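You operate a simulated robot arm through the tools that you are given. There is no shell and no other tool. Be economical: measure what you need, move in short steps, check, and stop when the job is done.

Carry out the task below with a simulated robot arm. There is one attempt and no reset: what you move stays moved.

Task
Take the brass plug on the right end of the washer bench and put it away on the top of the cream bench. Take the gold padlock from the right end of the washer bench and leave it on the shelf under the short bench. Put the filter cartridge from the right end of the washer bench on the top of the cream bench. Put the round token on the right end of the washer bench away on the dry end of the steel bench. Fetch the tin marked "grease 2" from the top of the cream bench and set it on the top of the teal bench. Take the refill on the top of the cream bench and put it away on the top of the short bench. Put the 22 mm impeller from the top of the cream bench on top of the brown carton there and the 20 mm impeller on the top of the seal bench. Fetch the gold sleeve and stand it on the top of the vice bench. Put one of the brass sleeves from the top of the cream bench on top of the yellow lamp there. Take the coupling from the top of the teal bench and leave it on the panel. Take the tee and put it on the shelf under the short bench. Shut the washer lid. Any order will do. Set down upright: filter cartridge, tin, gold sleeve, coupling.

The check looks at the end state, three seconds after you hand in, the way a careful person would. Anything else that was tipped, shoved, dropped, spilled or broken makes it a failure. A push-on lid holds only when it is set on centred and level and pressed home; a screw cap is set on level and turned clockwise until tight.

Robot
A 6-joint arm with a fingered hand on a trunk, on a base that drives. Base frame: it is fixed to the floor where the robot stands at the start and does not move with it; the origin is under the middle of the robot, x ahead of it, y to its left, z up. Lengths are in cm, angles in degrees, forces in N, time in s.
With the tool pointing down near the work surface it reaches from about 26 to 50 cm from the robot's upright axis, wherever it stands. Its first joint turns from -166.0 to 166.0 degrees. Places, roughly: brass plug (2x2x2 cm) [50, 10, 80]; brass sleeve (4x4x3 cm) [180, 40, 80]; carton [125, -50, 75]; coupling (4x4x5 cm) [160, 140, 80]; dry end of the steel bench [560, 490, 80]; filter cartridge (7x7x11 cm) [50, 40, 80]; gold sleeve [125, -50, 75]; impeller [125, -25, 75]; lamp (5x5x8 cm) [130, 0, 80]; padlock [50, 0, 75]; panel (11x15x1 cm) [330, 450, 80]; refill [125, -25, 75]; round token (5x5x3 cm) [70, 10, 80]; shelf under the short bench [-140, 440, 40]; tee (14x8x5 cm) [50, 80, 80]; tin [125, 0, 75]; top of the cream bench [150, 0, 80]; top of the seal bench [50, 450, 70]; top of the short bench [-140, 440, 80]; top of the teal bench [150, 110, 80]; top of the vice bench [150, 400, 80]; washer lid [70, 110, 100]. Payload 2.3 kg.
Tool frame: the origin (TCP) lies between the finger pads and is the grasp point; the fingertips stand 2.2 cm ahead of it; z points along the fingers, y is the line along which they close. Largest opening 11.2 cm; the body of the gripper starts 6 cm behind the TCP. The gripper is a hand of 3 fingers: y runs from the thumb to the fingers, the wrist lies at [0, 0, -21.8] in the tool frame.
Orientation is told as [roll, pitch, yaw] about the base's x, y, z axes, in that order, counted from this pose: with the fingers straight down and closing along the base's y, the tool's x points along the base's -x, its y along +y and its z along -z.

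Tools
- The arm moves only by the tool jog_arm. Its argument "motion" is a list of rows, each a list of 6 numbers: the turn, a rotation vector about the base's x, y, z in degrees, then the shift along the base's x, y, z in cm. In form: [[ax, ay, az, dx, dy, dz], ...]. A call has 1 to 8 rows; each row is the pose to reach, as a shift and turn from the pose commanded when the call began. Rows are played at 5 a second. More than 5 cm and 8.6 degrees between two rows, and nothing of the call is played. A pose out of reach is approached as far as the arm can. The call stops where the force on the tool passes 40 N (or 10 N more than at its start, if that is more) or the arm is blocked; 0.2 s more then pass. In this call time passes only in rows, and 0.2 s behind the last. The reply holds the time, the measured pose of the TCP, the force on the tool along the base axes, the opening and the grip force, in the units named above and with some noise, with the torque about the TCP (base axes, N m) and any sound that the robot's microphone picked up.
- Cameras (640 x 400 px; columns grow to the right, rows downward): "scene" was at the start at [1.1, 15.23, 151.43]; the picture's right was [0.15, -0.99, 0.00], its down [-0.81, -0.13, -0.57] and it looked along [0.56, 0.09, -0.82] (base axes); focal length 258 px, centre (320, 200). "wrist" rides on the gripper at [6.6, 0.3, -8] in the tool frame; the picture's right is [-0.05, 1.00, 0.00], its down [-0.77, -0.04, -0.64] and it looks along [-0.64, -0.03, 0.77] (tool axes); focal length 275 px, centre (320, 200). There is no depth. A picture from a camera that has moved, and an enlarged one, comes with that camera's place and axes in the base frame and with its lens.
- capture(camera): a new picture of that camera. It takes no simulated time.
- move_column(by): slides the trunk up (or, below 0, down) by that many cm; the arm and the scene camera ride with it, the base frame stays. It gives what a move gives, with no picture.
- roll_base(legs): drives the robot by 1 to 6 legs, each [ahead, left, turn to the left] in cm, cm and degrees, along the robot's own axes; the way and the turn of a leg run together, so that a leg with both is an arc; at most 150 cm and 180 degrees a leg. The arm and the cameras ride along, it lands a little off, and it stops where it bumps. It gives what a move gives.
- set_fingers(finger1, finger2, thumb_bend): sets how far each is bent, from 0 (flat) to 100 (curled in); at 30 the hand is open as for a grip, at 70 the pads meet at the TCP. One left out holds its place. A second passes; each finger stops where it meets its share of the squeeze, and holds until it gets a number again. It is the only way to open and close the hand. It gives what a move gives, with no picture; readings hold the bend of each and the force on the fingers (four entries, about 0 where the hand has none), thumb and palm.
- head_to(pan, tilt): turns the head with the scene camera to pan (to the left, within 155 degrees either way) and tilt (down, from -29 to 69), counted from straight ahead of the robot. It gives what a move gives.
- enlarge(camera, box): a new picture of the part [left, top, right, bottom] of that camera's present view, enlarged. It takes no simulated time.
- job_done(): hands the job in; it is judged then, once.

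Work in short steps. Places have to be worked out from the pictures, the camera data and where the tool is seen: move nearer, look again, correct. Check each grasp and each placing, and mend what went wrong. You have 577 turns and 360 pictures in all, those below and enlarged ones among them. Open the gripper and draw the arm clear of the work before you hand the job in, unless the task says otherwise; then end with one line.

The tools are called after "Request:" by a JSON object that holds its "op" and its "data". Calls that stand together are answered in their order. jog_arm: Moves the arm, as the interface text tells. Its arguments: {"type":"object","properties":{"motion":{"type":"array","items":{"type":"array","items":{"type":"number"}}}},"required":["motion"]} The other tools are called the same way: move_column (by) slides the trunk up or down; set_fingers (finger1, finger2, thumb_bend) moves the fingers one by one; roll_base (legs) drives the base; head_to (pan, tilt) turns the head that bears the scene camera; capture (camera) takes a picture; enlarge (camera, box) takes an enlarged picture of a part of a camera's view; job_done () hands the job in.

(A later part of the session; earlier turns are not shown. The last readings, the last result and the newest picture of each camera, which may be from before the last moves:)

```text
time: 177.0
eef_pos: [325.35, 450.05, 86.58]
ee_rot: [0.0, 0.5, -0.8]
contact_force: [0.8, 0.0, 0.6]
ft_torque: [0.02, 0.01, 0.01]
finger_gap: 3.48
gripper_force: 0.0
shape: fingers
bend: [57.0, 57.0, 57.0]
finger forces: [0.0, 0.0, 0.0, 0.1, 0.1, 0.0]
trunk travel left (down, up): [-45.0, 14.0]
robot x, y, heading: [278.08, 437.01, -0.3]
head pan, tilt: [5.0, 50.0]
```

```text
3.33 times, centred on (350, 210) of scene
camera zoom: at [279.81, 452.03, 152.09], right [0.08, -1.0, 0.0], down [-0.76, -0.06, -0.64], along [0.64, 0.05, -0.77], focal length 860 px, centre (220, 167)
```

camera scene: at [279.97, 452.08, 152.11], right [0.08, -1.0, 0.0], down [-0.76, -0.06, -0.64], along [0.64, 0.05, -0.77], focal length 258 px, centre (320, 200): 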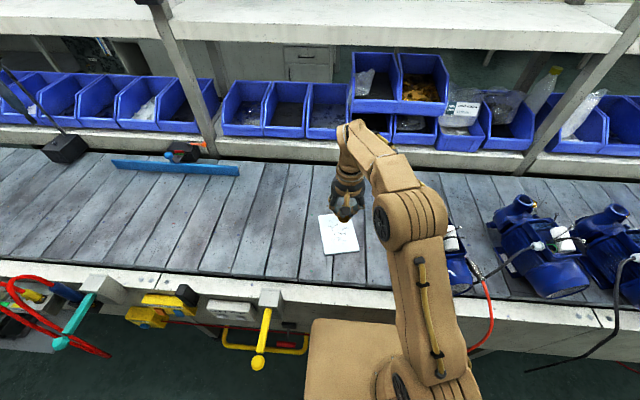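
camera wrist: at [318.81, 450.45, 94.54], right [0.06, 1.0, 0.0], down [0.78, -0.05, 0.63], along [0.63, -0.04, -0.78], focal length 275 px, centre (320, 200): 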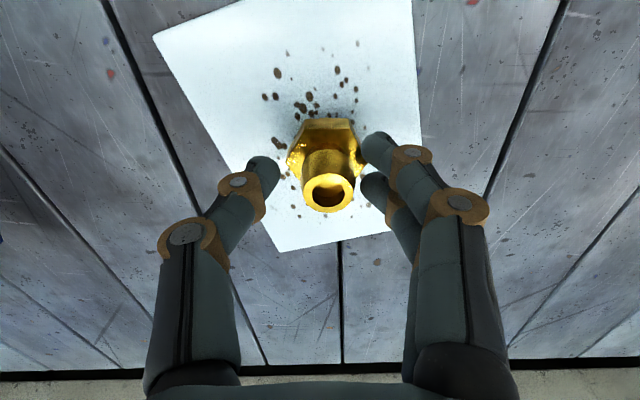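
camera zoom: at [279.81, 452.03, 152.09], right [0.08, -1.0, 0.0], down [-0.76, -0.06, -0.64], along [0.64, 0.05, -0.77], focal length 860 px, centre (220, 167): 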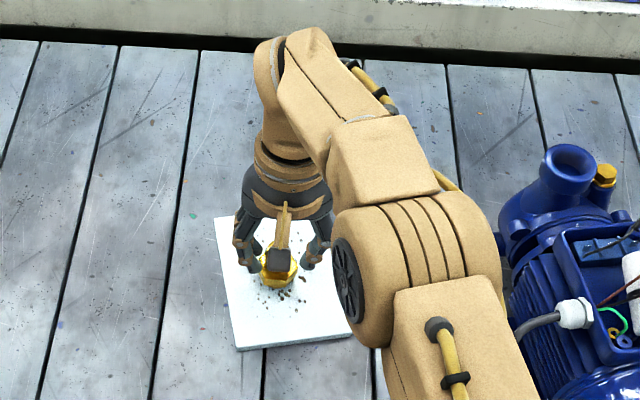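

Request:
{"op": "jog_arm", "data": {"motion": [[0, 0, 0, 0, 0, 4.5], [0, 0, 0, 0, 0, 9], [0, -0.4, 0, -3, 0, 12.5], [0, -0.4, 0, -6.5, -0.5, 15.5], [0, -0.4, 0, -10, -2, 18], [0, -0.4, 0, -13, -5, 20], [0, -0.4, 0, -14, -9, 20]]}}

Request:
{"op": "enlarge", "data": {"camera": "scene", "box": [280, 150, 420, 270]}}

```text
time: 178.6
eef_pos: [311.43, 440.94, 106.77]
ee_rot: [0.1, 0.0, -0.9]
contact_force: [0.4, 0.5, -0.5]
ft_torque: [0.0, 0.01, -0.01]
finger_gap: 3.49
gripper_force: 0.0
shape: fingers
bend: [57.0, 57.0, 57.0]
finger forces: [0.0, 0.0, 0.0, 0.0, 0.0, 0.0]
trunk travel left (down, up): [-45.0, 14.0]
robot x, y, heading: [278.36, 437.33, -0.3]
head pan, tilt: [5.0, 50.0]
```

```text
3.33 times, centred on (350, 210) of scene
camera zoom: at [279.85, 451.97, 152.12], right [0.08, -1.0, 0.0], down [-0.76, -0.06, -0.64], along [0.64, 0.05, -0.77], focal length 860 px, centre (220, 167)
```

zoom: 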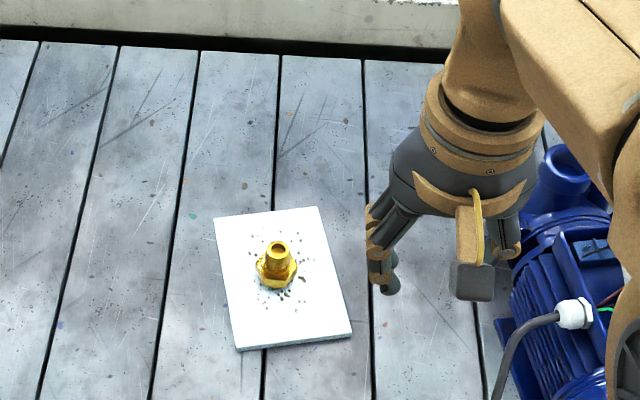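

Coupling stands upright on the panel. Next the brass sleeve at the cream bench's aisle side: back out, turn to face the benches and slide down to y≈30.

Request:
{"op": "roll_base", "data": {"legs": [[-48, 0, 0.3], [0, 0, 180], [0, 140, 0], [0, 140, 0]]}}

```text
time: 201.6
eef_pos: [190.55, 162.13, 106.76]
ee_rot: [0.2, 0.0, 178.7]
contact_force: [-0.9, 0.4, -0.4]
ft_torque: [-0.01, 0.04, 0.06]
finger_gap: 3.47
gripper_force: 0.0
shape: fingers
bend: [57.0, 57.0, 57.0]
finger forces: [0.0, 0.1, 0.0, 0.0, 0.0, 0.1]
trunk travel left (down, up): [-45.0, 14.0]
robot x, y, heading: [223.74, 165.72, 179.1]
head pan, tilt: [5.0, 50.0]
```

Request:
{"op": "roll_base", "data": {"legs": [[-3, 133, 0.9], [12, 0, 0]]}}

Request:
{"op": "head_to", "data": {"pan": 0, "tilt": 50}}

Request:
{"op": "capture", "data": {"camera": "scene"}}

Request:
{"op": "capture", "data": {"camera": "wrist"}}

```text
time: 209.3
eef_pos: [179.68, 24.68, 106.58]
ee_rot: [0.0, 0.0, 178.8]
contact_force: [-0.7, -0.6, 0.1]
ft_torque: [0.0, -0.01, 0.02]
finger_gap: 3.48
gripper_force: 0.1
shape: fingers
bend: [57.0, 57.0, 57.0]
finger forces: [0.0, 0.0, 0.0, 0.0, 0.1, 0.0]
trunk travel left (down, up): [-45.0, 14.0]
robot x, y, heading: [213.31, 28.32, 179.7]
head pan, tilt: [5.0, 50.0]
```

```text
time: 210.0
eef_pos: [179.71, 24.85, 106.71]
ee_rot: [0.1, 0.0, 178.7]
contact_force: [-0.6, -0.3, -0.3]
ft_torque: [-0.02, 0.04, 0.04]
finger_gap: 3.51
gripper_force: 0.0
shape: fingers
bend: [57.0, 57.0, 57.0]
finger forces: [0.0, 0.0, 0.1, 0.0, 0.0, 0.0]
trunk travel left (down, up): [-45.0, 14.0]
robot x, y, heading: [212.9, 28.08, 179.4]
head pan, tilt: [0.0, 50.0]
```

```text
258 pictures are left
camera scene: at [211.27, 14.4, 152.11], right [0.01, 1.0, 0.0], down [0.77, -0.01, -0.64], along [-0.64, 0.01, -0.77], focal length 258 px, centre (320, 200)
```

scene: 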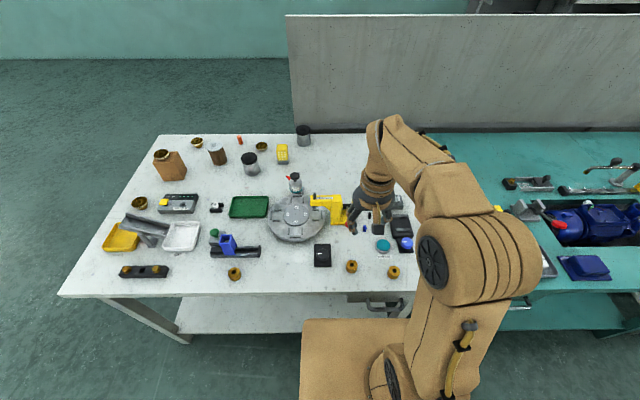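

```text
257 pictures are left
camera wrist: at [186.42, 24.39, 114.63], right [-0.07, -1.0, 0.0], down [-0.77, 0.05, 0.64], along [-0.63, 0.04, -0.77], focal length 275 px, centre (320, 200)
```

wrist: 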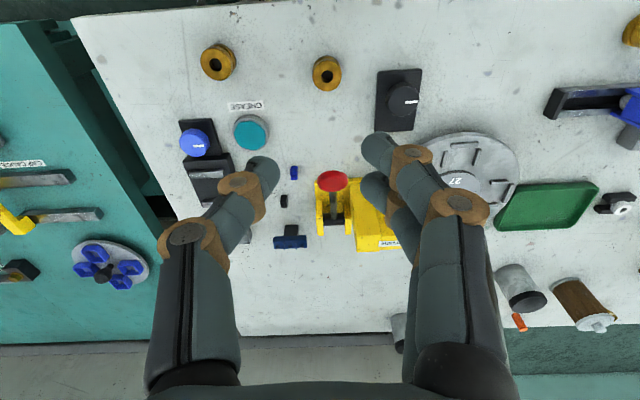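

Two brass sleeves are near the edge; I take the one at (177.9, 24.2). Open to a moderate gap and descend.

Request:
{"op": "set_fingers", "data": {"finger1": 42, "finger2": 42, "thumb_bend": 42}}

Request:
{"op": "jog_arm", "data": {"motion": [[0, 0, 0, -0.4, -0.1, -4.5], [0, 0, 0, -0.8, -0.2, -9], [0, 0, 0, -1.2, -0.4, -13.5], [0, 0, 0, -1.6, -0.5, -17]]}}

Request:
{"op": "capture", "data": {"camera": "wrist"}}

```text
time: 211.0
eef_pos: [179.74, 24.66, 106.62]
ee_rot: [0.1, 0.1, 178.7]
contact_force: [0.1, 0.1, 0.8]
ft_torque: [0.01, -0.04, 0.02]
finger_gap: 7.72
gripper_force: 0.1
shape: fingers
bend: [42.0, 42.0, 42.0]
finger forces: [0.0, 0.0, 0.0, 0.0, 0.0, 0.1]
trunk travel left (down, up): [-45.0, 14.0]
robot x, y, heading: [213.33, 28.46, 179.0]
head pan, tilt: [0.0, 50.0]
```

```text
time: 212.0
eef_pos: [178.34, 24.18, 89.79]
ee_rot: [0.2, 0.0, 178.7]
contact_force: [0.5, 0.7, -0.3]
ft_torque: [-0.02, 0.0, 0.02]
finger_gap: 7.74
gripper_force: 0.1
shape: fingers
bend: [42.0, 42.0, 42.0]
finger forces: [0.1, 0.0, 0.1, 0.1, 0.0, 0.0]
trunk travel left (down, up): [-45.0, 14.0]
robot x, y, heading: [213.07, 28.46, 179.5]
head pan, tilt: [0.0, 50.0]
```

```text
256 pictures are left
camera wrist: at [184.94, 23.85, 97.74], right [-0.07, -1.0, 0.0], down [-0.77, 0.05, 0.64], along [-0.63, 0.04, -0.77], focal length 275 px, centre (320, 200)
```

wrist: 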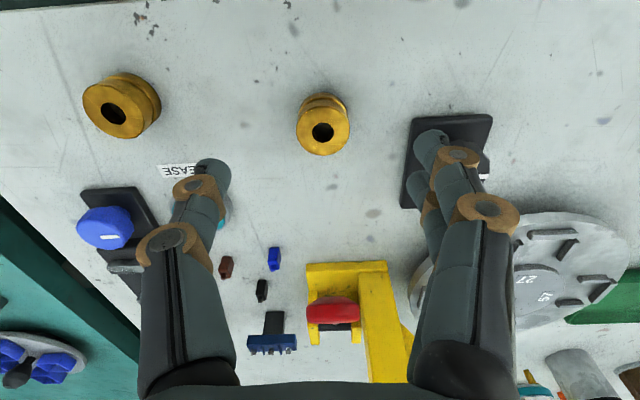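

Sleeve at (177.9, 24.1). I lower to z 83.1 and close.

Request:
{"op": "jog_arm", "data": {"motion": [[0, 0, 0, -0.4, 0, -3.5], [0, 0, 0, -0.4, 0, -6.6]]}}

Request:
{"op": "set_fingers", "data": {"finger1": 68, "finger2": 68, "thumb_bend": 68}}

Request:
{"op": "capture", "data": {"camera": "wrist"}}

```text
time: 212.6
eef_pos: [177.72, 24.24, 83.33]
ee_rot: [0.1, 0.0, 178.8]
contact_force: [-0.2, -0.1, 0.2]
ft_torque: [0.02, 0.03, 0.02]
finger_gap: 7.74
gripper_force: 0.0
shape: fingers
bend: [42.0, 42.0, 42.0]
finger forces: [0.0, 0.0, 0.0, 0.1, 0.1, 0.0]
trunk travel left (down, up): [-45.0, 14.0]
robot x, y, heading: [213.11, 28.44, 179.2]
head pan, tilt: [0.0, 50.0]
```

```text
time: 213.6
eef_pos: [177.7, 24.3, 83.36]
ee_rot: [0.0, 0.0, 178.9]
contact_force: [0.3, -1.0, 0.0]
ft_torque: [0.02, -0.01, 0.0]
finger_gap: 2.36
gripper_force: 8.0
shape: fingers
bend: [63.0, 61.0, 64.0]
finger forces: [2.9, 4.8, 0.0, 0.0, 7.6, 0.1]
trunk travel left (down, up): [-45.0, 14.0]
robot x, y, heading: [213.01, 28.68, 179.2]
head pan, tilt: [0.0, 50.0]
```

```text
255 pictures are left
camera wrist: at [184.42, 23.86, 91.27], right [-0.07, -1.0, 0.0], down [-0.77, 0.05, 0.64], along [-0.63, 0.04, -0.77], focal length 275 px, centre (320, 200)
```

wrist: 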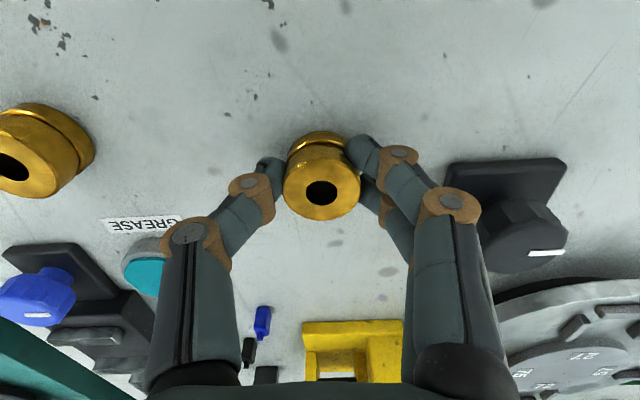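

Held (8 N), bottom ~3.65 below TCP. Lift, retract and drive around the right end to the near side of the cream bench.

Request:
{"op": "jog_arm", "data": {"motion": [[0, 0, 0, 0, 0, 4.5], [0, 0, 0, 0, 0, 9], [0, 0, 0, 1, 0, 13.5], [0, 0, 0, 2, 0, 18], [0, 0, 0, 2, 1, 22]]}}

Request:
{"op": "roll_base", "data": {"legs": [[-15, 0, 0.7], [0, 127, 0], [150, 0, 0], [0, 0, 180]]}}

Request:
{"op": "capture", "data": {"camera": "wrist"}}

```text
time: 214.8
eef_pos: [179.67, 25.36, 105.28]
ee_rot: [0.1, -0.2, 178.7]
contact_force: [-0.3, 0.3, 0.9]
ft_torque: [0.02, -0.02, 0.01]
finger_gap: 2.3
gripper_force: 7.1
shape: fingers
bend: [63.0, 61.0, 64.0]
finger forces: [2.9, 4.9, 0.0, 0.0, 7.3, 0.1]
trunk travel left (down, up): [-45.0, 14.0]
robot x, y, heading: [212.91, 28.1, 179.3]
head pan, tilt: [0.0, 50.0]
```

```text
time: 236.6
eef_pos: [113.2, -101.73, 105.15]
ee_rot: [0.1, 0.0, -3.4]
contact_force: [-0.9, -0.8, 0.3]
ft_torque: [0.0, -0.01, 0.02]
finger_gap: 2.24
gripper_force: 7.2
shape: fingers
bend: [64.0, 61.0, 64.0]
finger forces: [2.8, 4.8, 0.0, 0.1, 7.1, 0.0]
trunk travel left (down, up): [-45.0, 14.0]
robot x, y, heading: [79.7, -103.35, -3.0]
head pan, tilt: [0.0, 50.0]
```

```text
254 pictures are left
camera wrist: at [106.6, -100.91, 113.1], right [0.11, 0.99, 0.0], down [0.77, -0.08, 0.64], along [0.63, -0.07, -0.77], focal length 275 px, centre (320, 200)
```

wrist: 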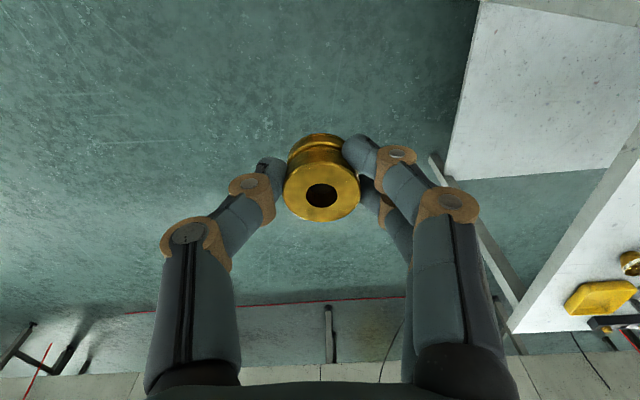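

Sleeve still held. Slide left (+y) to y≈-23, then look down at the clearance.

Request:
{"op": "roll_base", "data": {"legs": [[0, 79, 3]]}}

Request:
{"op": "head_to", "data": {"pan": 30, "tilt": 66}}

Request:
{"op": "capture", "data": {"camera": "scene"}}

```text
time: 240.8
eef_pos: [115.53, -21.85, 105.13]
ee_rot: [0.2, 0.0, -0.9]
contact_force: [-0.1, 0.9, -0.6]
ft_torque: [-0.02, -0.02, 0.0]
finger_gap: 2.23
gripper_force: 7.6
shape: fingers
bend: [64.0, 61.0, 64.0]
finger forces: [2.8, 4.9, 0.0, 0.1, 7.1, 0.0]
trunk travel left (down, up): [-45.0, 14.0]
robot x, y, heading: [82.13, -25.06, -0.6]
head pan, tilt: [0.0, 50.0]
```

```text
time: 241.8
eef_pos: [115.4, -21.96, 105.21]
ee_rot: [0.0, 0.0, -1.0]
contact_force: [-0.5, -0.2, -0.1]
ft_torque: [0.02, -0.01, 0.0]
finger_gap: 2.23
gripper_force: 7.2
shape: fingers
bend: [64.0, 61.0, 64.0]
finger forces: [2.8, 4.8, 0.0, 0.1, 7.2, 0.0]
trunk travel left (down, up): [-45.0, 14.0]
robot x, y, heading: [81.89, -25.14, -0.5]
head pan, tilt: [30.0, 66.0]
```

```text
253 pictures are left
camera scene: at [81.35, -8.07, 150.2], right [0.49, -0.87, 0.0], down [-0.8, -0.45, -0.41], along [0.35, 0.2, -0.91], focal length 258 px, centre (320, 200)
```

scene: 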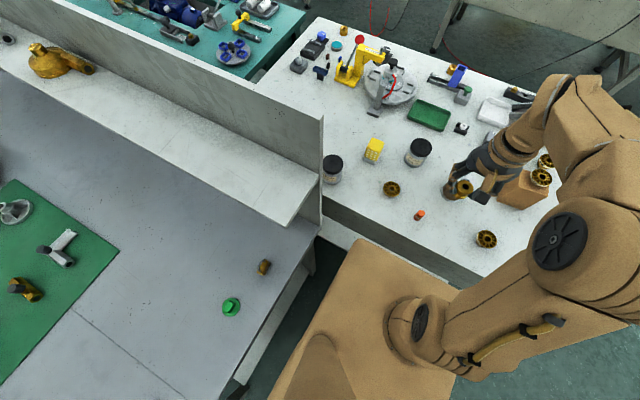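

Clearance to the cream bench is ~8 cm and to the washer end ~10 cm. I move 4 cm ahead and 4 left, then take the sleeve toward the lamp at (128.5, 0.5).

Request:
{"op": "roll_base", "data": {"legs": [[4, 4, 0.5]]}}

Request:
{"op": "jog_arm", "data": {"motion": [[0, 0, 0, 0, 4, 0], [0, 0, 0, 0, 8, 0], [0, 0, 0, 0, 12, -1], [0, 0, 0, 1, 15, -3]]}}

Request:
{"op": "head_to", "data": {"pan": 10, "tilt": 50}}

Request:
{"op": "capture", "data": {"camera": "wrist"}}

Request:
{"op": "capture", "data": {"camera": "scene"}}

```text
time: 242.7
eef_pos: [119.27, -17.4, 105.14]
ee_rot: [0.0, 0.0, -0.4]
contact_force: [0.4, 0.0, -0.5]
ft_torque: [-0.01, -0.01, 0.01]
finger_gap: 2.25
gripper_force: 7.5
shape: fingers
bend: [64.0, 61.0, 64.0]
finger forces: [2.8, 4.8, 0.0, 0.0, 7.1, 0.1]
trunk travel left (down, up): [-45.0, 14.0]
robot x, y, heading: [85.87, -20.67, 0.0]
head pan, tilt: [30.0, 66.0]
```

```text
time: 243.7
eef_pos: [120.23, -2.43, 102.19]
ee_rot: [0.0, 0.0, -0.4]
contact_force: [0.4, -0.5, -0.5]
ft_torque: [0.02, 0.04, 0.0]
finger_gap: 2.22
gripper_force: 7.1
shape: fingers
bend: [64.0, 61.0, 64.0]
finger forces: [2.8, 4.9, 0.0, 0.1, 7.1, 0.1]
trunk travel left (down, up): [-45.0, 14.0]
robot x, y, heading: [86.25, -21.15, 0.2]
head pan, tilt: [30.0, 66.0]
```

```text
time: 244.6
eef_pos: [120.23, -2.48, 102.27]
ee_rot: [0.0, 0.1, -0.3]
contact_force: [-0.5, -0.7, -1.0]
ft_torque: [0.02, 0.0, -0.02]
finger_gap: 2.22
gripper_force: 7.8
shape: fingers
bend: [64.0, 61.0, 64.0]
finger forces: [2.8, 4.9, 0.0, 0.0, 7.1, 0.1]
trunk travel left (down, up): [-45.0, 14.0]
robot x, y, heading: [85.72, -20.84, 0.3]
head pan, tilt: [10.0, 50.0]
```

```text
252 pictures are left
camera wrist: at [113.59, -2.13, 110.18], right [0.05, 1.0, 0.0], down [0.77, -0.04, 0.64], along [0.64, -0.03, -0.77], focal length 275 px, centre (320, 200)
```

wrist: 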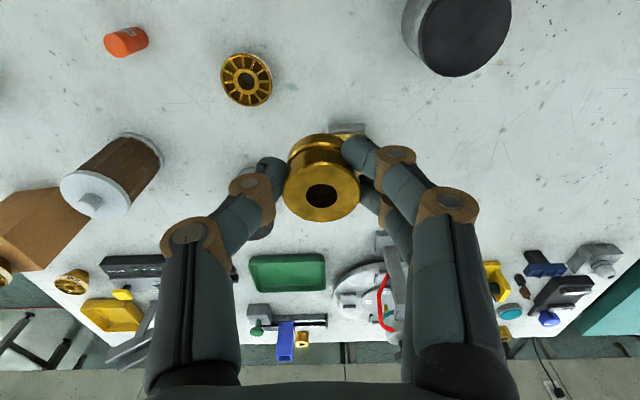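

```text
251 pictures are left
camera scene: at [87.48, -5.56, 152.1], right [0.18, -0.98, 0.0], down [-0.75, -0.14, -0.64], along [0.63, 0.11, -0.77], focal length 258 px, centre (320, 200)
```

scene: 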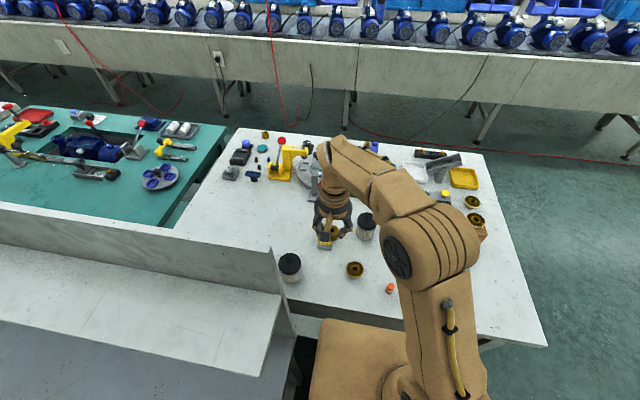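

Combined views give the lamp's top centre at (131.2, 0.4), z≈85.7. I shift the base slightly closer and approach.

Request:
{"op": "roll_base", "data": {"legs": [[1.5, 2.5, 0]]}}

Request:
{"op": "jog_arm", "data": {"motion": [[0, 0, 0, 3, 0, -2], [0, 0, 0, 6, 0, -4.5], [0, 0, 0, 9, 0.2, -7.5], [0, 0, 0, 9.5, 0.3, -10]]}}

Request:
{"op": "capture", "data": {"camera": "wrist"}}

Request:
{"op": "enlarge", "data": {"camera": "scene", "box": [270, 180, 390, 290]}}

```text
time: 245.4
eef_pos: [121.79, -0.07, 102.18]
ee_rot: [-0.1, 0.0, -0.5]
contact_force: [-0.4, -0.3, -1.3]
ft_torque: [0.01, 0.07, 0.01]
finger_gap: 2.2
gripper_force: 7.5
shape: fingers
bend: [64.0, 61.0, 64.0]
finger forces: [2.8, 4.9, 0.0, 0.0, 7.2, 0.0]
trunk travel left (down, up): [-45.0, 14.0]
robot x, y, heading: [87.25, -18.66, 0.0]
head pan, tilt: [10.0, 50.0]
```

```text
time: 246.4
eef_pos: [131.15, 0.04, 92.11]
ee_rot: [0.1, 0.0, -0.5]
contact_force: [-0.2, -0.1, -0.7]
ft_torque: [0.03, 0.0, -0.01]
finger_gap: 2.19
gripper_force: 7.3
shape: fingers
bend: [64.0, 61.0, 64.0]
finger forces: [2.8, 4.7, 0.0, 0.0, 7.1, 0.1]
trunk travel left (down, up): [-45.0, 14.0]
robot x, y, heading: [87.41, -18.44, 0.1]
head pan, tilt: [10.0, 50.0]
```

```text
250 pictures are left
camera wrist: at [124.45, 0.44, 100.08], right [0.06, 1.0, 0.0], down [0.77, -0.04, 0.64], along [0.63, -0.03, -0.77], focal length 275 px, centre (320, 200)
```

wrist: 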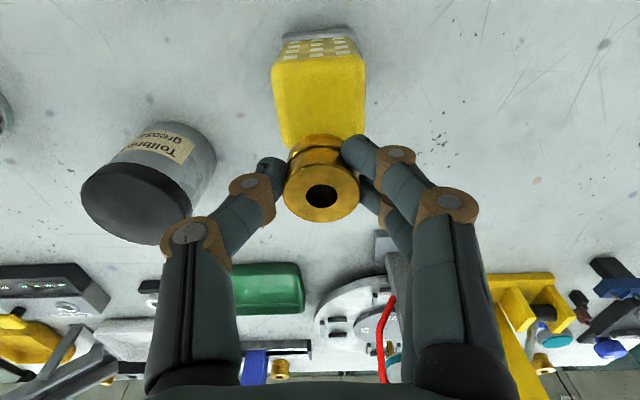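

```text
3.64 times, centred on (330, 235) of scene
camera zoom: at [88.99, -3.11, 152.11], right [0.17, -0.98, 0.0], down [-0.75, -0.13, -0.64], along [0.63, 0.11, -0.77], focal length 938 px, centre (284, 73)
```

zoom: 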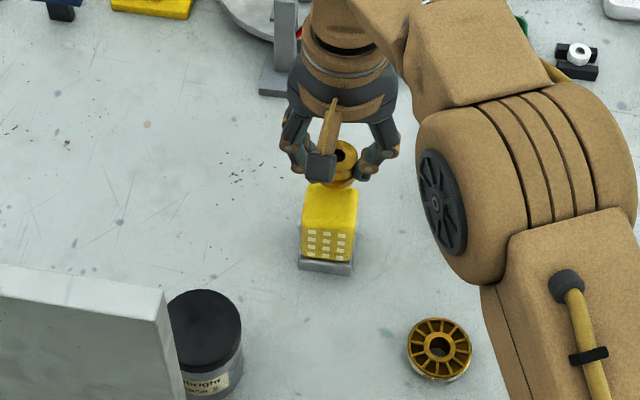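

The wrist view corrects the lamp: top centre (129.4, 0.2), z≈87.5. I shift back 1.7 cm and lower until contact.

Request:
{"op": "jog_arm", "data": {"motion": [[0, 0, 0, -0.9, 0.1, 0.4], [0, 0, 0, -1.7, 0.15, 0.4]]}}

Request:
{"op": "capture", "data": {"camera": "wrist"}}

Request:
{"op": "enlarge", "data": {"camera": "scene", "box": [300, 190, 380, 260]}}

```text
time: 247.0
eef_pos: [129.33, 0.13, 92.45]
ee_rot: [0.0, 0.0, -0.5]
contact_force: [-0.3, 0.9, -0.7]
ft_torque: [-0.01, 0.0, 0.0]
finger_gap: 2.19
gripper_force: 7.5
shape: fingers
bend: [64.0, 61.0, 64.0]
finger forces: [2.8, 4.7, 0.0, 0.1, 7.0, 0.1]
trunk travel left (down, up): [-45.0, 14.0]
robot x, y, heading: [87.25, -18.5, -0.0]
head pan, tilt: [10.0, 50.0]
```

```text
248 pictures are left
camera wrist: at [122.7, 0.64, 100.44], right [0.06, 1.0, 0.0], down [0.77, -0.04, 0.64], along [0.64, -0.03, -0.77], focal length 275 px, centre (320, 200)
```

wrist: 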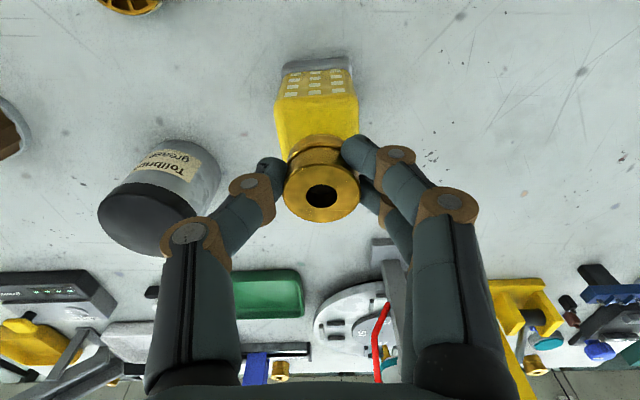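

```text
5.71 times, centred on (340, 225) of scene
camera zoom: at [88.98, -3.11, 152.11], right [0.17, -0.98, 0.0], down [-0.75, -0.13, -0.64], along [0.63, 0.11, -0.77], focal length 1475 px, centre (206, 57)
```

zoom: 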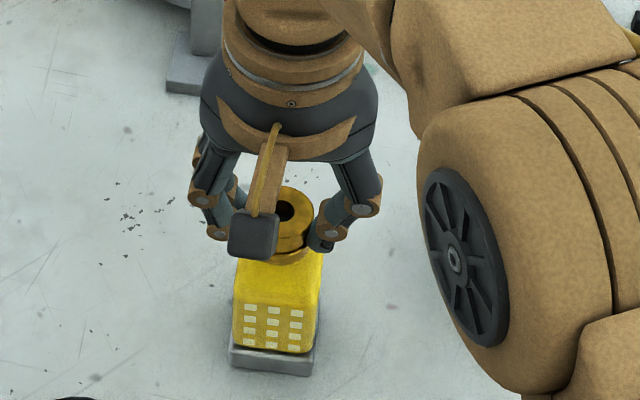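

Alignment good. Lower to contact.

Request:
{"op": "jog_arm", "data": {"motion": [[0, 0, 0, -0.2, 0.1, -0.5], [0, 0, 0, -0.2, 0.1, -0.9], [0, 0, 0, -0.2, 0.1, -1.2], [0, 0, 0, -0.2, 0.1, -1.5]]}}

```text
time: 248.0
eef_pos: [129.21, 0.33, 91.13]
ee_rot: [0.1, 0.0, -0.4]
contact_force: [1.1, -1.0, -0.4]
ft_torque: [0.02, -0.02, -0.01]
finger_gap: 2.2
gripper_force: 7.1
shape: fingers
bend: [64.0, 61.0, 64.0]
finger forces: [2.7, 4.8, 0.1, 0.1, 6.9, 0.0]
trunk travel left (down, up): [-45.0, 14.0]
robot x, y, heading: [87.43, -18.57, -0.1]
head pan, tilt: [10.0, 50.0]
```

Request:
{"op": "jog_arm", "data": {"motion": [[0, 0, 0, 0, 0, -0.25], [0, 0, 0, 0, 0, -0.5], [0, 0, 0, 0, 0, -0.7]]}}

```text
time: 248.8
eef_pos: [129.2, 0.45, 90.38]
ee_rot: [0.2, -0.2, -0.6]
contact_force: [0.3, 0.4, 13.1]
ft_torque: [0.02, -0.08, 0.0]
finger_gap: 2.15
gripper_force: 9.8
shape: fingers
bend: [65.0, 63.0, 65.0]
finger forces: [3.0, 6.8, 0.0, 0.1, 8.9, 0.0]
trunk travel left (down, up): [-45.0, 14.0]
robot x, y, heading: [87.51, -18.75, -0.1]
head pan, tilt: [10.0, 50.0]
```

Contact (13 N). Ease 0.25 and open.

Request:
{"op": "jog_arm", "data": {"motion": [[0, 0, 0, 0, 0, 0.3]]}}

Request:
{"op": "set_fingers", "data": {"finger1": 50, "finger2": 50, "thumb_bend": 50}}

Request:
{"op": "capture", "data": {"camera": "wrist"}}

```text
time: 249.2
eef_pos: [129.1, 0.43, 90.66]
ee_rot: [0.0, 0.1, -0.5]
contact_force: [0.6, -0.5, 2.4]
ft_torque: [0.01, -0.05, -0.04]
finger_gap: 2.18
gripper_force: 8.5
shape: fingers
bend: [65.0, 62.0, 64.0]
finger forces: [2.8, 5.9, 0.0, 0.0, 7.7, 0.1]
trunk travel left (down, up): [-45.0, 14.0]
robot x, y, heading: [87.58, -18.55, 0.1]
head pan, tilt: [10.0, 50.0]
```

```text
time: 250.2
eef_pos: [129.29, 0.51, 90.63]
ee_rot: [0.1, 0.0, -0.6]
contact_force: [1.0, 0.5, 0.5]
ft_torque: [-0.02, 0.01, -0.02]
finger_gap: 5.4
gripper_force: 0.1
shape: fingers
bend: [50.0, 50.0, 50.0]
finger forces: [0.0, 0.0, 0.0, 0.1, 0.1, 0.0]
trunk travel left (down, up): [-45.0, 14.0]
robot x, y, heading: [87.47, -18.8, 0.0]
head pan, tilt: [10.0, 50.0]
```

```text
246 pictures are left
camera wrist: at [122.64, 0.9, 98.63], right [0.06, 1.0, 0.0], down [0.77, -0.04, 0.64], along [0.64, -0.03, -0.77], focal length 275 px, centre (320, 200)
```

wrist: 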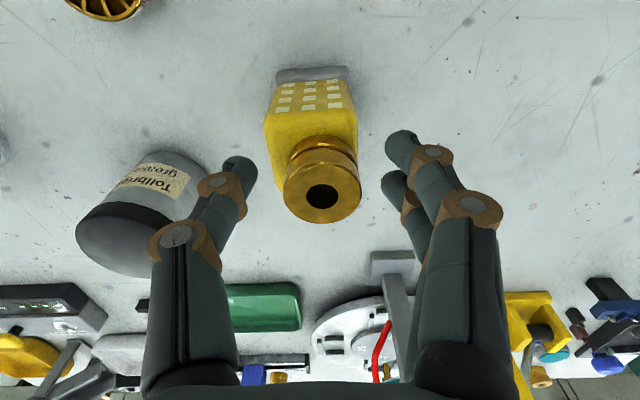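

The sleeve sits on the lamp. I rise, and shift the base right ~12 cm so the forearm clears the screen end when reaching the grease 2 tin.

Request:
{"op": "jog_arm", "data": {"motion": [[0, 0, 0, 0, 0, 4.5], [0, 0, 0, 0, 0, 9], [0, 0, 0, -2, 0, 13], [0, 0, 0, -6, 0, 15.5], [0, 0, 0, -9, -2, 17]]}}

Request:
{"op": "set_fingers", "data": {"finger1": 30, "finger2": 30, "thumb_bend": 30}}

Request:
{"op": "roll_base", "data": {"legs": [[1, -12.5, 0]]}}

Request:
{"op": "capture", "data": {"camera": "wrist"}}

Request:
{"op": "capture", "data": {"camera": "scene"}}

```text
time: 251.4
eef_pos: [120.03, -1.87, 107.84]
ee_rot: [0.0, -0.1, -0.5]
contact_force: [-0.4, 0.1, -0.4]
ft_torque: [-0.02, 0.0, -0.04]
finger_gap: 5.43
gripper_force: 0.2
shape: fingers
bend: [50.0, 50.0, 50.0]
finger forces: [0.1, 0.0, 0.1, 0.0, 0.1, 0.0]
trunk travel left (down, up): [-45.0, 14.0]
robot x, y, heading: [87.37, -18.76, 0.1]
head pan, tilt: [10.0, 50.0]
```

```text
time: 252.4
eef_pos: [120.13, -1.86, 107.74]
ee_rot: [0.1, -0.1, -0.4]
contact_force: [0.4, 0.6, 0.7]
ft_torque: [0.01, 0.0, 0.0]
finger_gap: 11.09
gripper_force: 0.0
shape: fingers
bend: [30.0, 30.0, 30.0]
finger forces: [0.0, 0.0, 0.1, 0.0, 0.0, 0.0]
trunk travel left (down, up): [-45.0, 14.0]
robot x, y, heading: [87.49, -18.28, 0.2]
head pan, tilt: [10.0, 50.0]
```

```text
time: 253.7
eef_pos: [121.0, -14.32, 107.87]
ee_rot: [0.1, 0.0, -0.3]
contact_force: [0.0, -0.9, -0.2]
ft_torque: [0.0, 0.02, 0.0]
finger_gap: 11.1
gripper_force: 0.1
shape: fingers
bend: [30.0, 30.0, 30.0]
finger forces: [0.1, 0.0, 0.0, 0.0, 0.1, 0.1]
trunk travel left (down, up): [-45.0, 14.0]
robot x, y, heading: [88.27, -31.21, 0.5]
head pan, tilt: [10.0, 50.0]
```

```text
245 pictures are left
camera wrist: at [114.47, -14.0, 115.68], right [0.05, 1.0, 0.0], down [0.77, -0.04, 0.64], along [0.64, -0.03, -0.77], focal length 275 px, centre (320, 200)
```

wrist: 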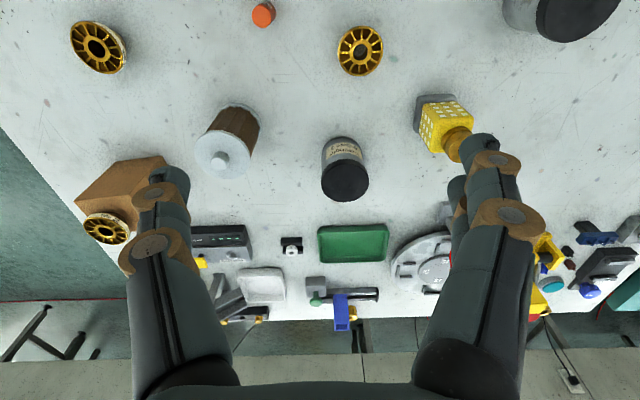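

```text
244 pictures are left
camera scene: at [89.97, -15.81, 152.13], right [0.18, -0.98, 0.0], down [-0.75, -0.14, -0.64], along [0.63, 0.11, -0.77], focal length 258 px, centre (320, 200)
```

scene: 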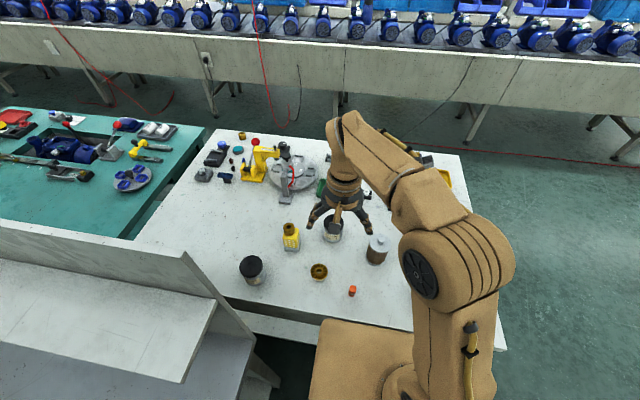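

Tin centre is (116.8, 7.1), top z≈89. I approach over it at about z 96.

Request:
{"op": "jog_arm", "data": {"motion": [[0, 0, 0, -1, 4, -1.5], [0, 0, 0, -2, 8, -3.5], [0, 0, 0, -3, 12, -5.5], [0, 0, 0, -3.7, 16, -7.5], [0, 0, 0, -4, 19.5, -9.5], [0, 0, 0, -4.2, 21.4, -11.5]]}}

Request:
{"op": "capture", "data": {"camera": "wrist"}}

Request:
{"op": "capture", "data": {"camera": "scene"}}

```text
time: 255.1
eef_pos: [116.46, 6.36, 96.58]
ee_rot: [-0.1, 0.0, -0.3]
contact_force: [-0.3, -0.2, -0.5]
ft_torque: [0.01, 0.0, 0.01]
finger_gap: 11.13
gripper_force: 0.1
shape: fingers
bend: [30.0, 30.0, 30.0]
finger forces: [0.0, 0.0, 0.1, 0.1, 0.1, 0.0]
out of reach, approached as far as the arm can: row 6
trunk travel left (down, up): [-45.0, 14.0]
robot x, y, heading: [88.24, -30.96, 0.4]
head pan, tilt: [10.0, 50.0]
```

```text
243 pictures are left
camera wrist: at [109.87, 6.75, 104.54], right [0.05, 1.0, 0.0], down [0.77, -0.04, 0.64], along [0.63, -0.03, -0.77], focal length 275 px, centre (320, 200)
```

wrist: 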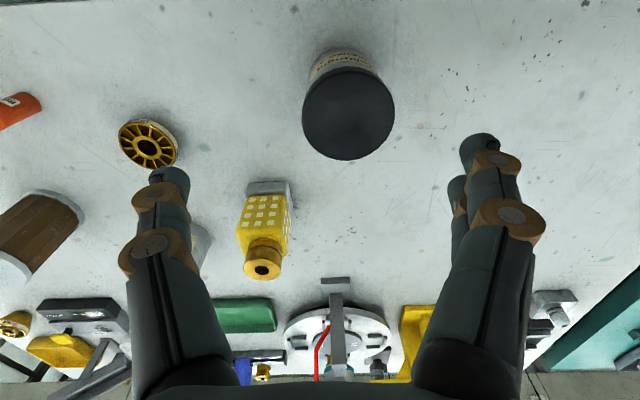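

```text
242 pictures are left
camera scene: at [89.94, -15.72, 152.12], right [0.18, -0.98, 0.0], down [-0.75, -0.14, -0.64], along [0.63, 0.11, -0.77], focal length 258 px, centre (320, 200)
```

scene: 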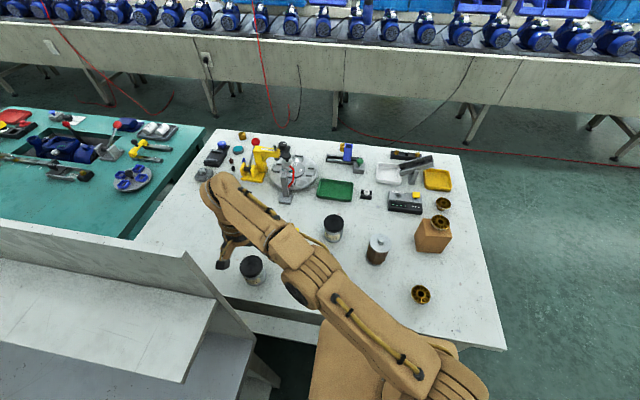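

Tin is smaller: centre ≈(117.3, 8.2), top ≈86.5. I descend around it to z 84.

Request:
{"op": "jog_arm", "data": {"motion": [[0, 0, 0, 0.4, 0.6, -4], [0, 0, 0, 0.8, 1.5, -7]]}}

Request:
{"op": "capture", "data": {"camera": "wrist"}}

```text
time: 255.7
eef_pos: [116.55, 7.55, 89.77]
ee_rot: [0.1, 0.0, -0.3]
contact_force: [0.0, -0.2, 0.0]
ft_torque: [-0.04, 0.01, 0.02]
finger_gap: 11.14
gripper_force: 0.1
shape: fingers
bend: [30.0, 30.0, 30.0]
finger forces: [0.0, 0.0, 0.0, 0.0, 0.1, 0.1]
out of reach, approached as far as the arm can: row 2
trunk travel left (down, up): [-45.0, 14.0]
robot x, y, heading: [88.67, -31.48, 0.2]
head pan, tilt: [10.0, 50.0]
```

```text
241 pictures are left
camera wrist: at [109.94, 7.8, 97.66], right [0.05, 1.0, 0.0], down [0.77, -0.04, 0.64], along [0.64, -0.03, -0.77], focal length 275 px, centre (320, 200)
```

wrist: 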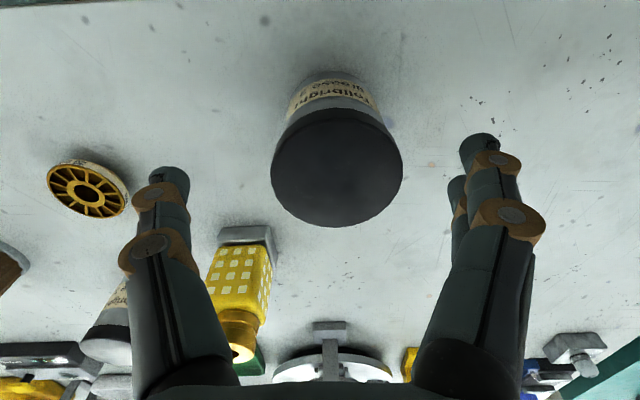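

Tin at (116.6, 8.3), dia ≈6, top 87.2. Lower to z 84.3.

Request:
{"op": "jog_arm", "data": {"motion": [[0, 0, 0, 0, 0.2, -3], [0, 0, 0, 0, 0.7, -5.5]]}}

Request:
{"op": "set_fingers", "data": {"finger1": 62, "finger2": 62, "thumb_bend": 62}}

Request:
{"op": "capture", "data": {"camera": "wrist"}}

```text
time: 256.3
eef_pos: [116.12, 7.57, 84.02]
ee_rot: [0.1, 0.1, -0.3]
contact_force: [-0.5, 0.1, 1.2]
ft_torque: [-0.01, 0.03, 0.02]
finger_gap: 11.14
gripper_force: 0.2
shape: fingers
bend: [30.0, 30.0, 30.0]
finger forces: [0.1, 0.5, 0.0, 0.1, 0.1, 0.1]
out of reach, approached as far as the arm can: row 2
trunk travel left (down, up): [-45.0, 14.0]
robot x, y, heading: [88.54, -31.16, 0.2]
head pan, tilt: [10.0, 50.0]
```

```text
time: 257.3
eef_pos: [116.14, 7.59, 84.13]
ee_rot: [-0.1, 0.0, -0.3]
contact_force: [-0.2, -0.5, 0.0]
ft_torque: [-0.01, 0.03, 0.01]
finger_gap: 4.57
gripper_force: 11.0
shape: fingers
bend: [56.0, 51.0, 56.0]
finger forces: [3.3, 7.5, 0.0, 0.1, 10.7, 0.1]
trunk travel left (down, up): [-45.0, 14.0]
robot x, y, heading: [88.59, -31.34, 0.1]
head pan, tilt: [10.0, 50.0]
```

```text
240 pictures are left
camera wrist: at [109.57, 7.86, 92.02], right [0.05, 1.0, 0.0], down [0.77, -0.04, 0.64], along [0.64, -0.03, -0.77], focal length 275 px, centre (320, 200)
```

wrist: 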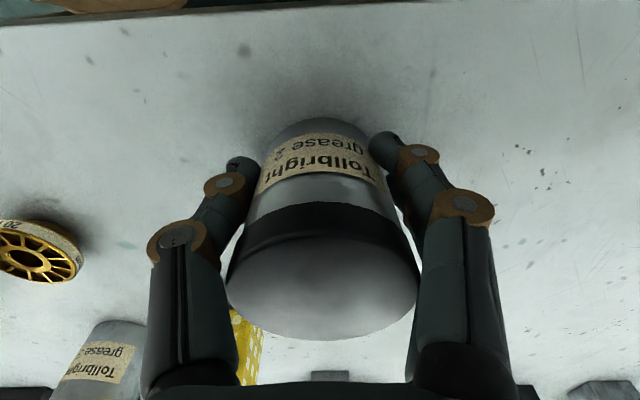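

"grease 2" held firmly. Lift and bring it back toward the robot.

Request:
{"op": "jog_arm", "data": {"motion": [[0, 0, 0, 0, -0.3, 3], [0, 0, 0, 0, -2, 7], [0, 0, 0, 0.5, -5, 11], [0, 0, 0, 1, -8.5, 14.5], [0, 0, 0, 1.5, -12, 18], [0, 0, 0, 2, -16, 20], [0, 0, 0, 3, -20, 21.5], [0, 0, 0, 3, -24, 22]]}}

Request:
{"op": "capture", "data": {"camera": "wrist"}}

Request:
{"op": "capture", "data": {"camera": "scene"}}

```text
refused: row 3 steps farther than a row can; nothing moved
```

```text
239 pictures are left
camera wrist: at [109.57, 7.86, 92.02], right [0.05, 1.0, 0.0], down [0.77, -0.04, 0.64], along [0.64, -0.03, -0.77], focal length 275 px, centre (320, 200)
```

wrist: 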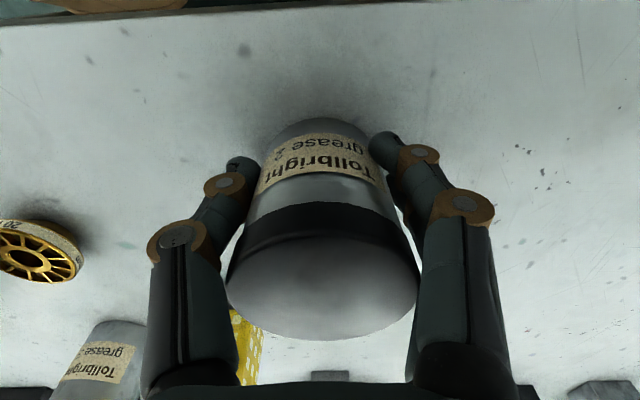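

```text
238 pictures are left
camera scene: at [89.96, -15.66, 152.11], right [0.18, -0.98, 0.0], down [-0.75, -0.14, -0.64], along [0.63, 0.11, -0.77], focal length 258 px, centre (320, 200)
```

scene: 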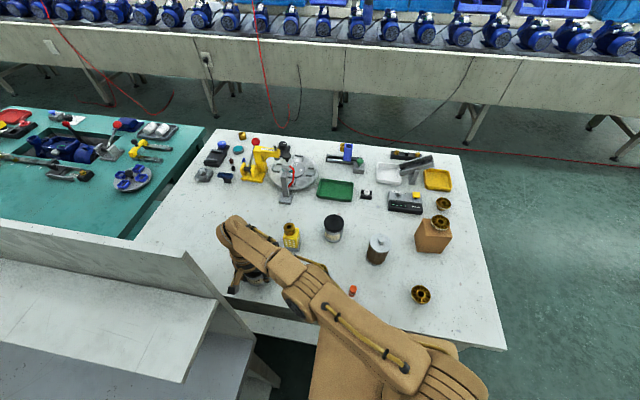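

Shorter steps.

Request:
{"op": "jog_arm", "data": {"motion": [[0, 0, 0, 0, -0.3, 3], [0, 0, 0, 0, -2, 7], [0, 0, 0, 0.4, -4.4, 11], [0, 0, 0, 0.8, -7.5, 14.5], [0, 0, 0, 1.2, -10.8, 18], [0, 0, 0, 1.6, -15, 20], [0, 0, 0, 2, -19.5, 21.5], [0, 0, 0, 2.5, -24, 22]]}}

Request:
{"op": "capture", "data": {"camera": "wrist"}}

```text
time: 259.1
eef_pos: [118.49, -16.72, 106.48]
ee_rot: [0.1, 0.0, -0.3]
contact_force: [-0.5, -1.1, -1.8]
ft_torque: [0.02, 0.04, -0.01]
finger_gap: 4.44
gripper_force: 9.5
shape: fingers
bend: [57.0, 51.0, 56.0]
finger forces: [3.2, 6.5, 0.0, 0.0, 8.7, 0.1]
trunk travel left (down, up): [-45.0, 14.0]
robot x, y, heading: [88.88, -31.0, 0.2]
head pan, tilt: [10.0, 50.0]
```

```text
237 pictures are left
camera wrist: at [111.96, -16.35, 114.43], right [0.05, 1.0, 0.0], down [0.77, -0.04, 0.64], along [0.63, -0.03, -0.77], focal length 275 px, centre (320, 200)
```

wrist: 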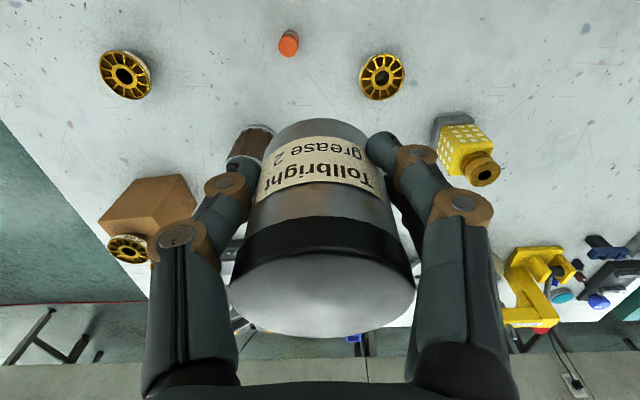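

Drive to the teal bench via the aisle.

Request:
{"op": "roll_base", "data": {"legs": [[0, -70, 0], [140, 0, 0], [0, 0, 179.8], [0, -120, 0], [0, -85, 0]]}}

Request:
{"op": "head_to", "data": {"pan": 0, "tilt": 50}}

Request:
{"op": "capture", "data": {"camera": "scene"}}

```text
time: 286.6
eef_pos: [211.85, 95.46, 106.41]
ee_rot: [0.0, 0.0, 174.7]
contact_force: [-0.2, 0.4, -2.2]
ft_torque: [-0.02, -0.03, 0.0]
finger_gap: 4.3
gripper_force: 8.3
shape: fingers
bend: [58.0, 51.0, 56.0]
finger forces: [2.8, 5.8, 0.0, 0.1, 7.8, 0.0]
trunk travel left (down, up): [-45.0, 14.0]
robot x, y, heading: [243.29, 107.54, 175.0]
head pan, tilt: [10.0, 50.0]
```

```text
time: 287.3
eef_pos: [211.9, 95.53, 106.48]
ee_rot: [0.1, 0.0, 174.8]
contact_force: [-0.2, -0.2, -2.0]
ft_torque: [0.02, -0.06, -0.02]
finger_gap: 4.34
gripper_force: 8.0
shape: fingers
bend: [58.0, 51.0, 56.0]
finger forces: [2.8, 5.9, 0.0, 0.0, 7.7, 0.0]
trunk travel left (down, up): [-45.0, 14.0]
robot x, y, heading: [243.14, 106.91, 175.3]
head pan, tilt: [0.0, 50.0]
```

```text
236 pictures are left
camera scene: at [240.29, 93.53, 152.11], right [0.08, 1.0, 0.0], down [0.76, -0.06, -0.64], along [-0.64, 0.05, -0.77], focal length 258 px, centre (320, 200)
```

scene: 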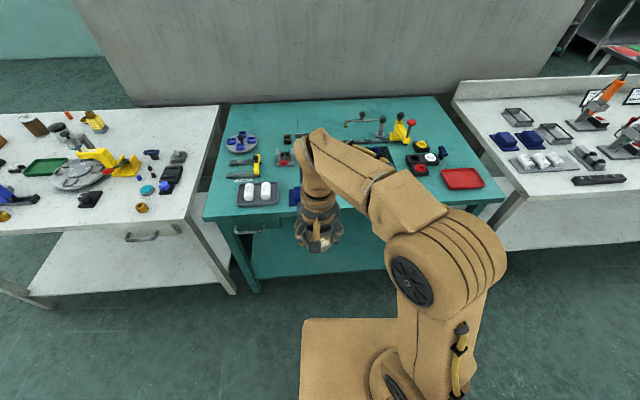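

Roll ahead 30 with a heading correction, then move the tin over the free front strip near (178, 107.5).

Request:
{"op": "roll_base", "data": {"legs": [[31, 0, 4.8]]}}

Request:
{"op": "jog_arm", "data": {"motion": [[0, 0, 0, 0, 4.5, 0], [0, 0, 0, 0, 9, 0], [0, 0, 0, 0, 13, 0]]}}

Request:
{"op": "capture", "data": {"camera": "wrist"}}

Request:
{"op": "capture", "data": {"camera": "scene"}}

```text
time: 289.4
eef_pos: [181.24, 94.2, 106.55]
ee_rot: [0.1, 0.0, 179.6]
contact_force: [-0.1, -0.6, -1.7]
ft_torque: [-0.01, -0.08, 0.0]
finger_gap: 4.29
gripper_force: 8.6
shape: fingers
bend: [58.0, 51.0, 56.0]
finger forces: [2.7, 5.8, 0.0, 0.0, 7.5, 0.1]
trunk travel left (down, up): [-45.0, 14.0]
robot x, y, heading: [211.13, 108.78, -179.8]
head pan, tilt: [0.0, 50.0]
```

```text
time: 290.2
eef_pos: [181.21, 107.13, 106.96]
ee_rot: [0.2, 0.0, 179.7]
contact_force: [-0.6, 0.1, -2.3]
ft_torque: [0.0, -0.06, 0.03]
finger_gap: 4.17
gripper_force: 7.8
shape: fingers
bend: [58.0, 52.0, 56.0]
finger forces: [2.5, 5.7, 0.0, 0.1, 7.5, 0.0]
trunk travel left (down, up): [-45.0, 14.0]
robot x, y, heading: [211.48, 108.62, -180.0]
head pan, tilt: [0.0, 50.0]
```

```text
235 pictures are left
camera wrist: at [187.9, 106.78, 114.9], right [-0.05, -1.0, 0.0], down [-0.77, 0.04, 0.64], along [-0.64, 0.03, -0.77], focal length 275 px, centre (320, 200)
```

wrist: 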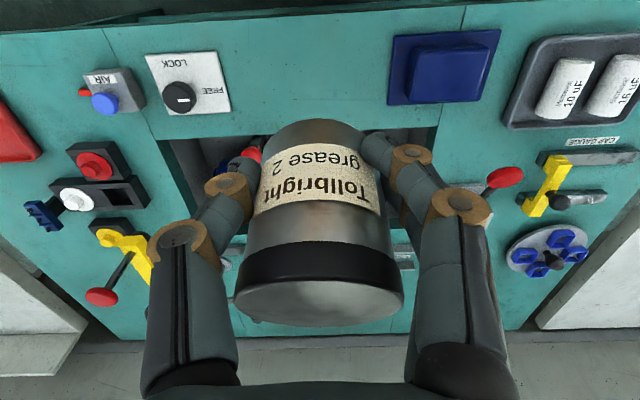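

```text
234 pictures are left
camera scene: at [209.77, 94.73, 152.12], right [0.0, 1.0, 0.0], down [0.77, 0.0, -0.64], along [-0.64, 0.0, -0.77], focal length 258 px, centre (320, 200)
```

scene: 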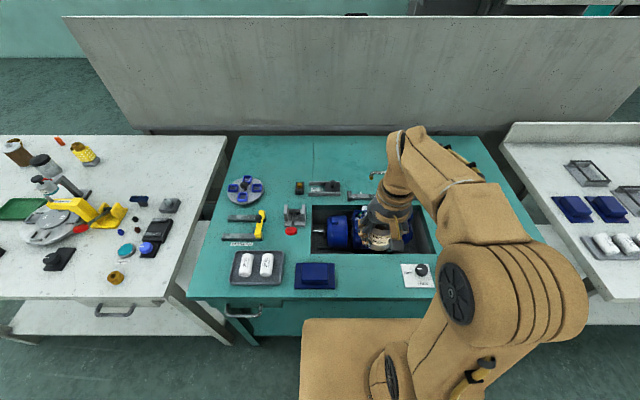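

The free strip spans x 171–183, y 99–118. I lower the tin at (178, 108).

Request:
{"op": "jog_arm", "data": {"motion": [[0, 0, 0, -1.5, 0.4, -4.5], [0, 0, 0, -2.8, 0.8, -9], [0, 0, 0, -3, 0.8, -13.5], [0, 0, 0, -3, 0.8, -18], [0, 0, 0, -3, 0.8, -20.5]]}}

Request:
{"op": "capture", "data": {"camera": "wrist"}}

```text
time: 291.4
eef_pos: [178.38, 107.87, 86.18]
ee_rot: [0.1, 0.0, 179.6]
contact_force: [0.0, 0.3, -2.6]
ft_torque: [0.01, -0.06, 0.0]
finger_gap: 4.1
gripper_force: 7.2
shape: fingers
bend: [59.0, 52.0, 57.0]
finger forces: [2.3, 5.5, 0.0, 0.1, 6.9, 0.0]
trunk travel left (down, up): [-45.0, 14.0]
robot x, y, heading: [211.34, 108.76, -179.7]
head pan, tilt: [0.0, 50.0]
```

```text
233 pictures are left
camera wrist: at [185.0, 107.65, 94.13], right [-0.05, -1.0, 0.0], down [-0.77, 0.04, 0.64], along [-0.63, 0.03, -0.77], focal length 275 px, centre (320, 200)
```

wrist: 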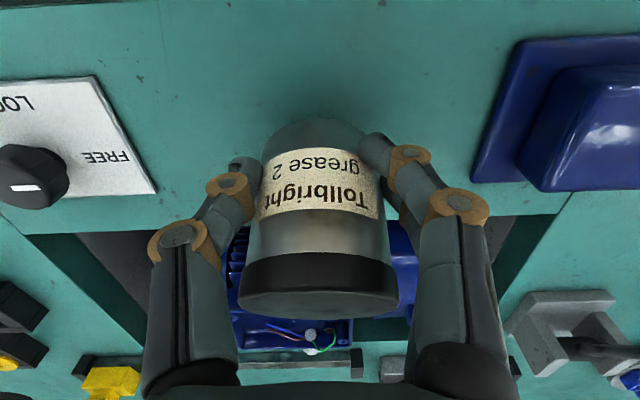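

The tin seems to have swung in the grip. I zoom the scene view to judge its tilt.

Request:
{"op": "enlarge", "data": {"camera": "scene", "box": [330, 180, 450, 280]}}

```text
4.00 times, centred on (390, 230) of scene
camera zoom: at [209.73, 94.64, 152.11], right [0.0, 1.0, 0.0], down [0.77, 0.0, -0.64], along [-0.64, 0.0, -0.77], focal length 1032 px, centre (40, 80)
```

zoom: 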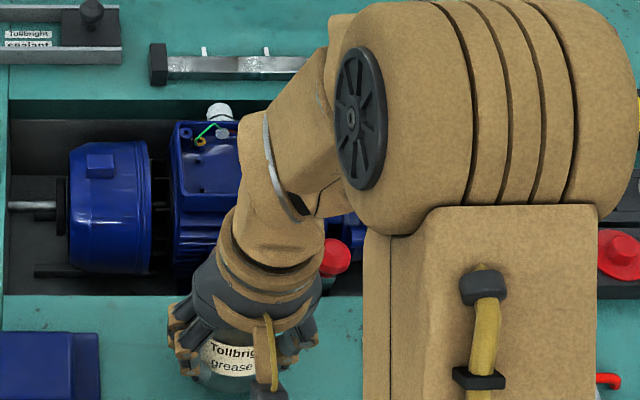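

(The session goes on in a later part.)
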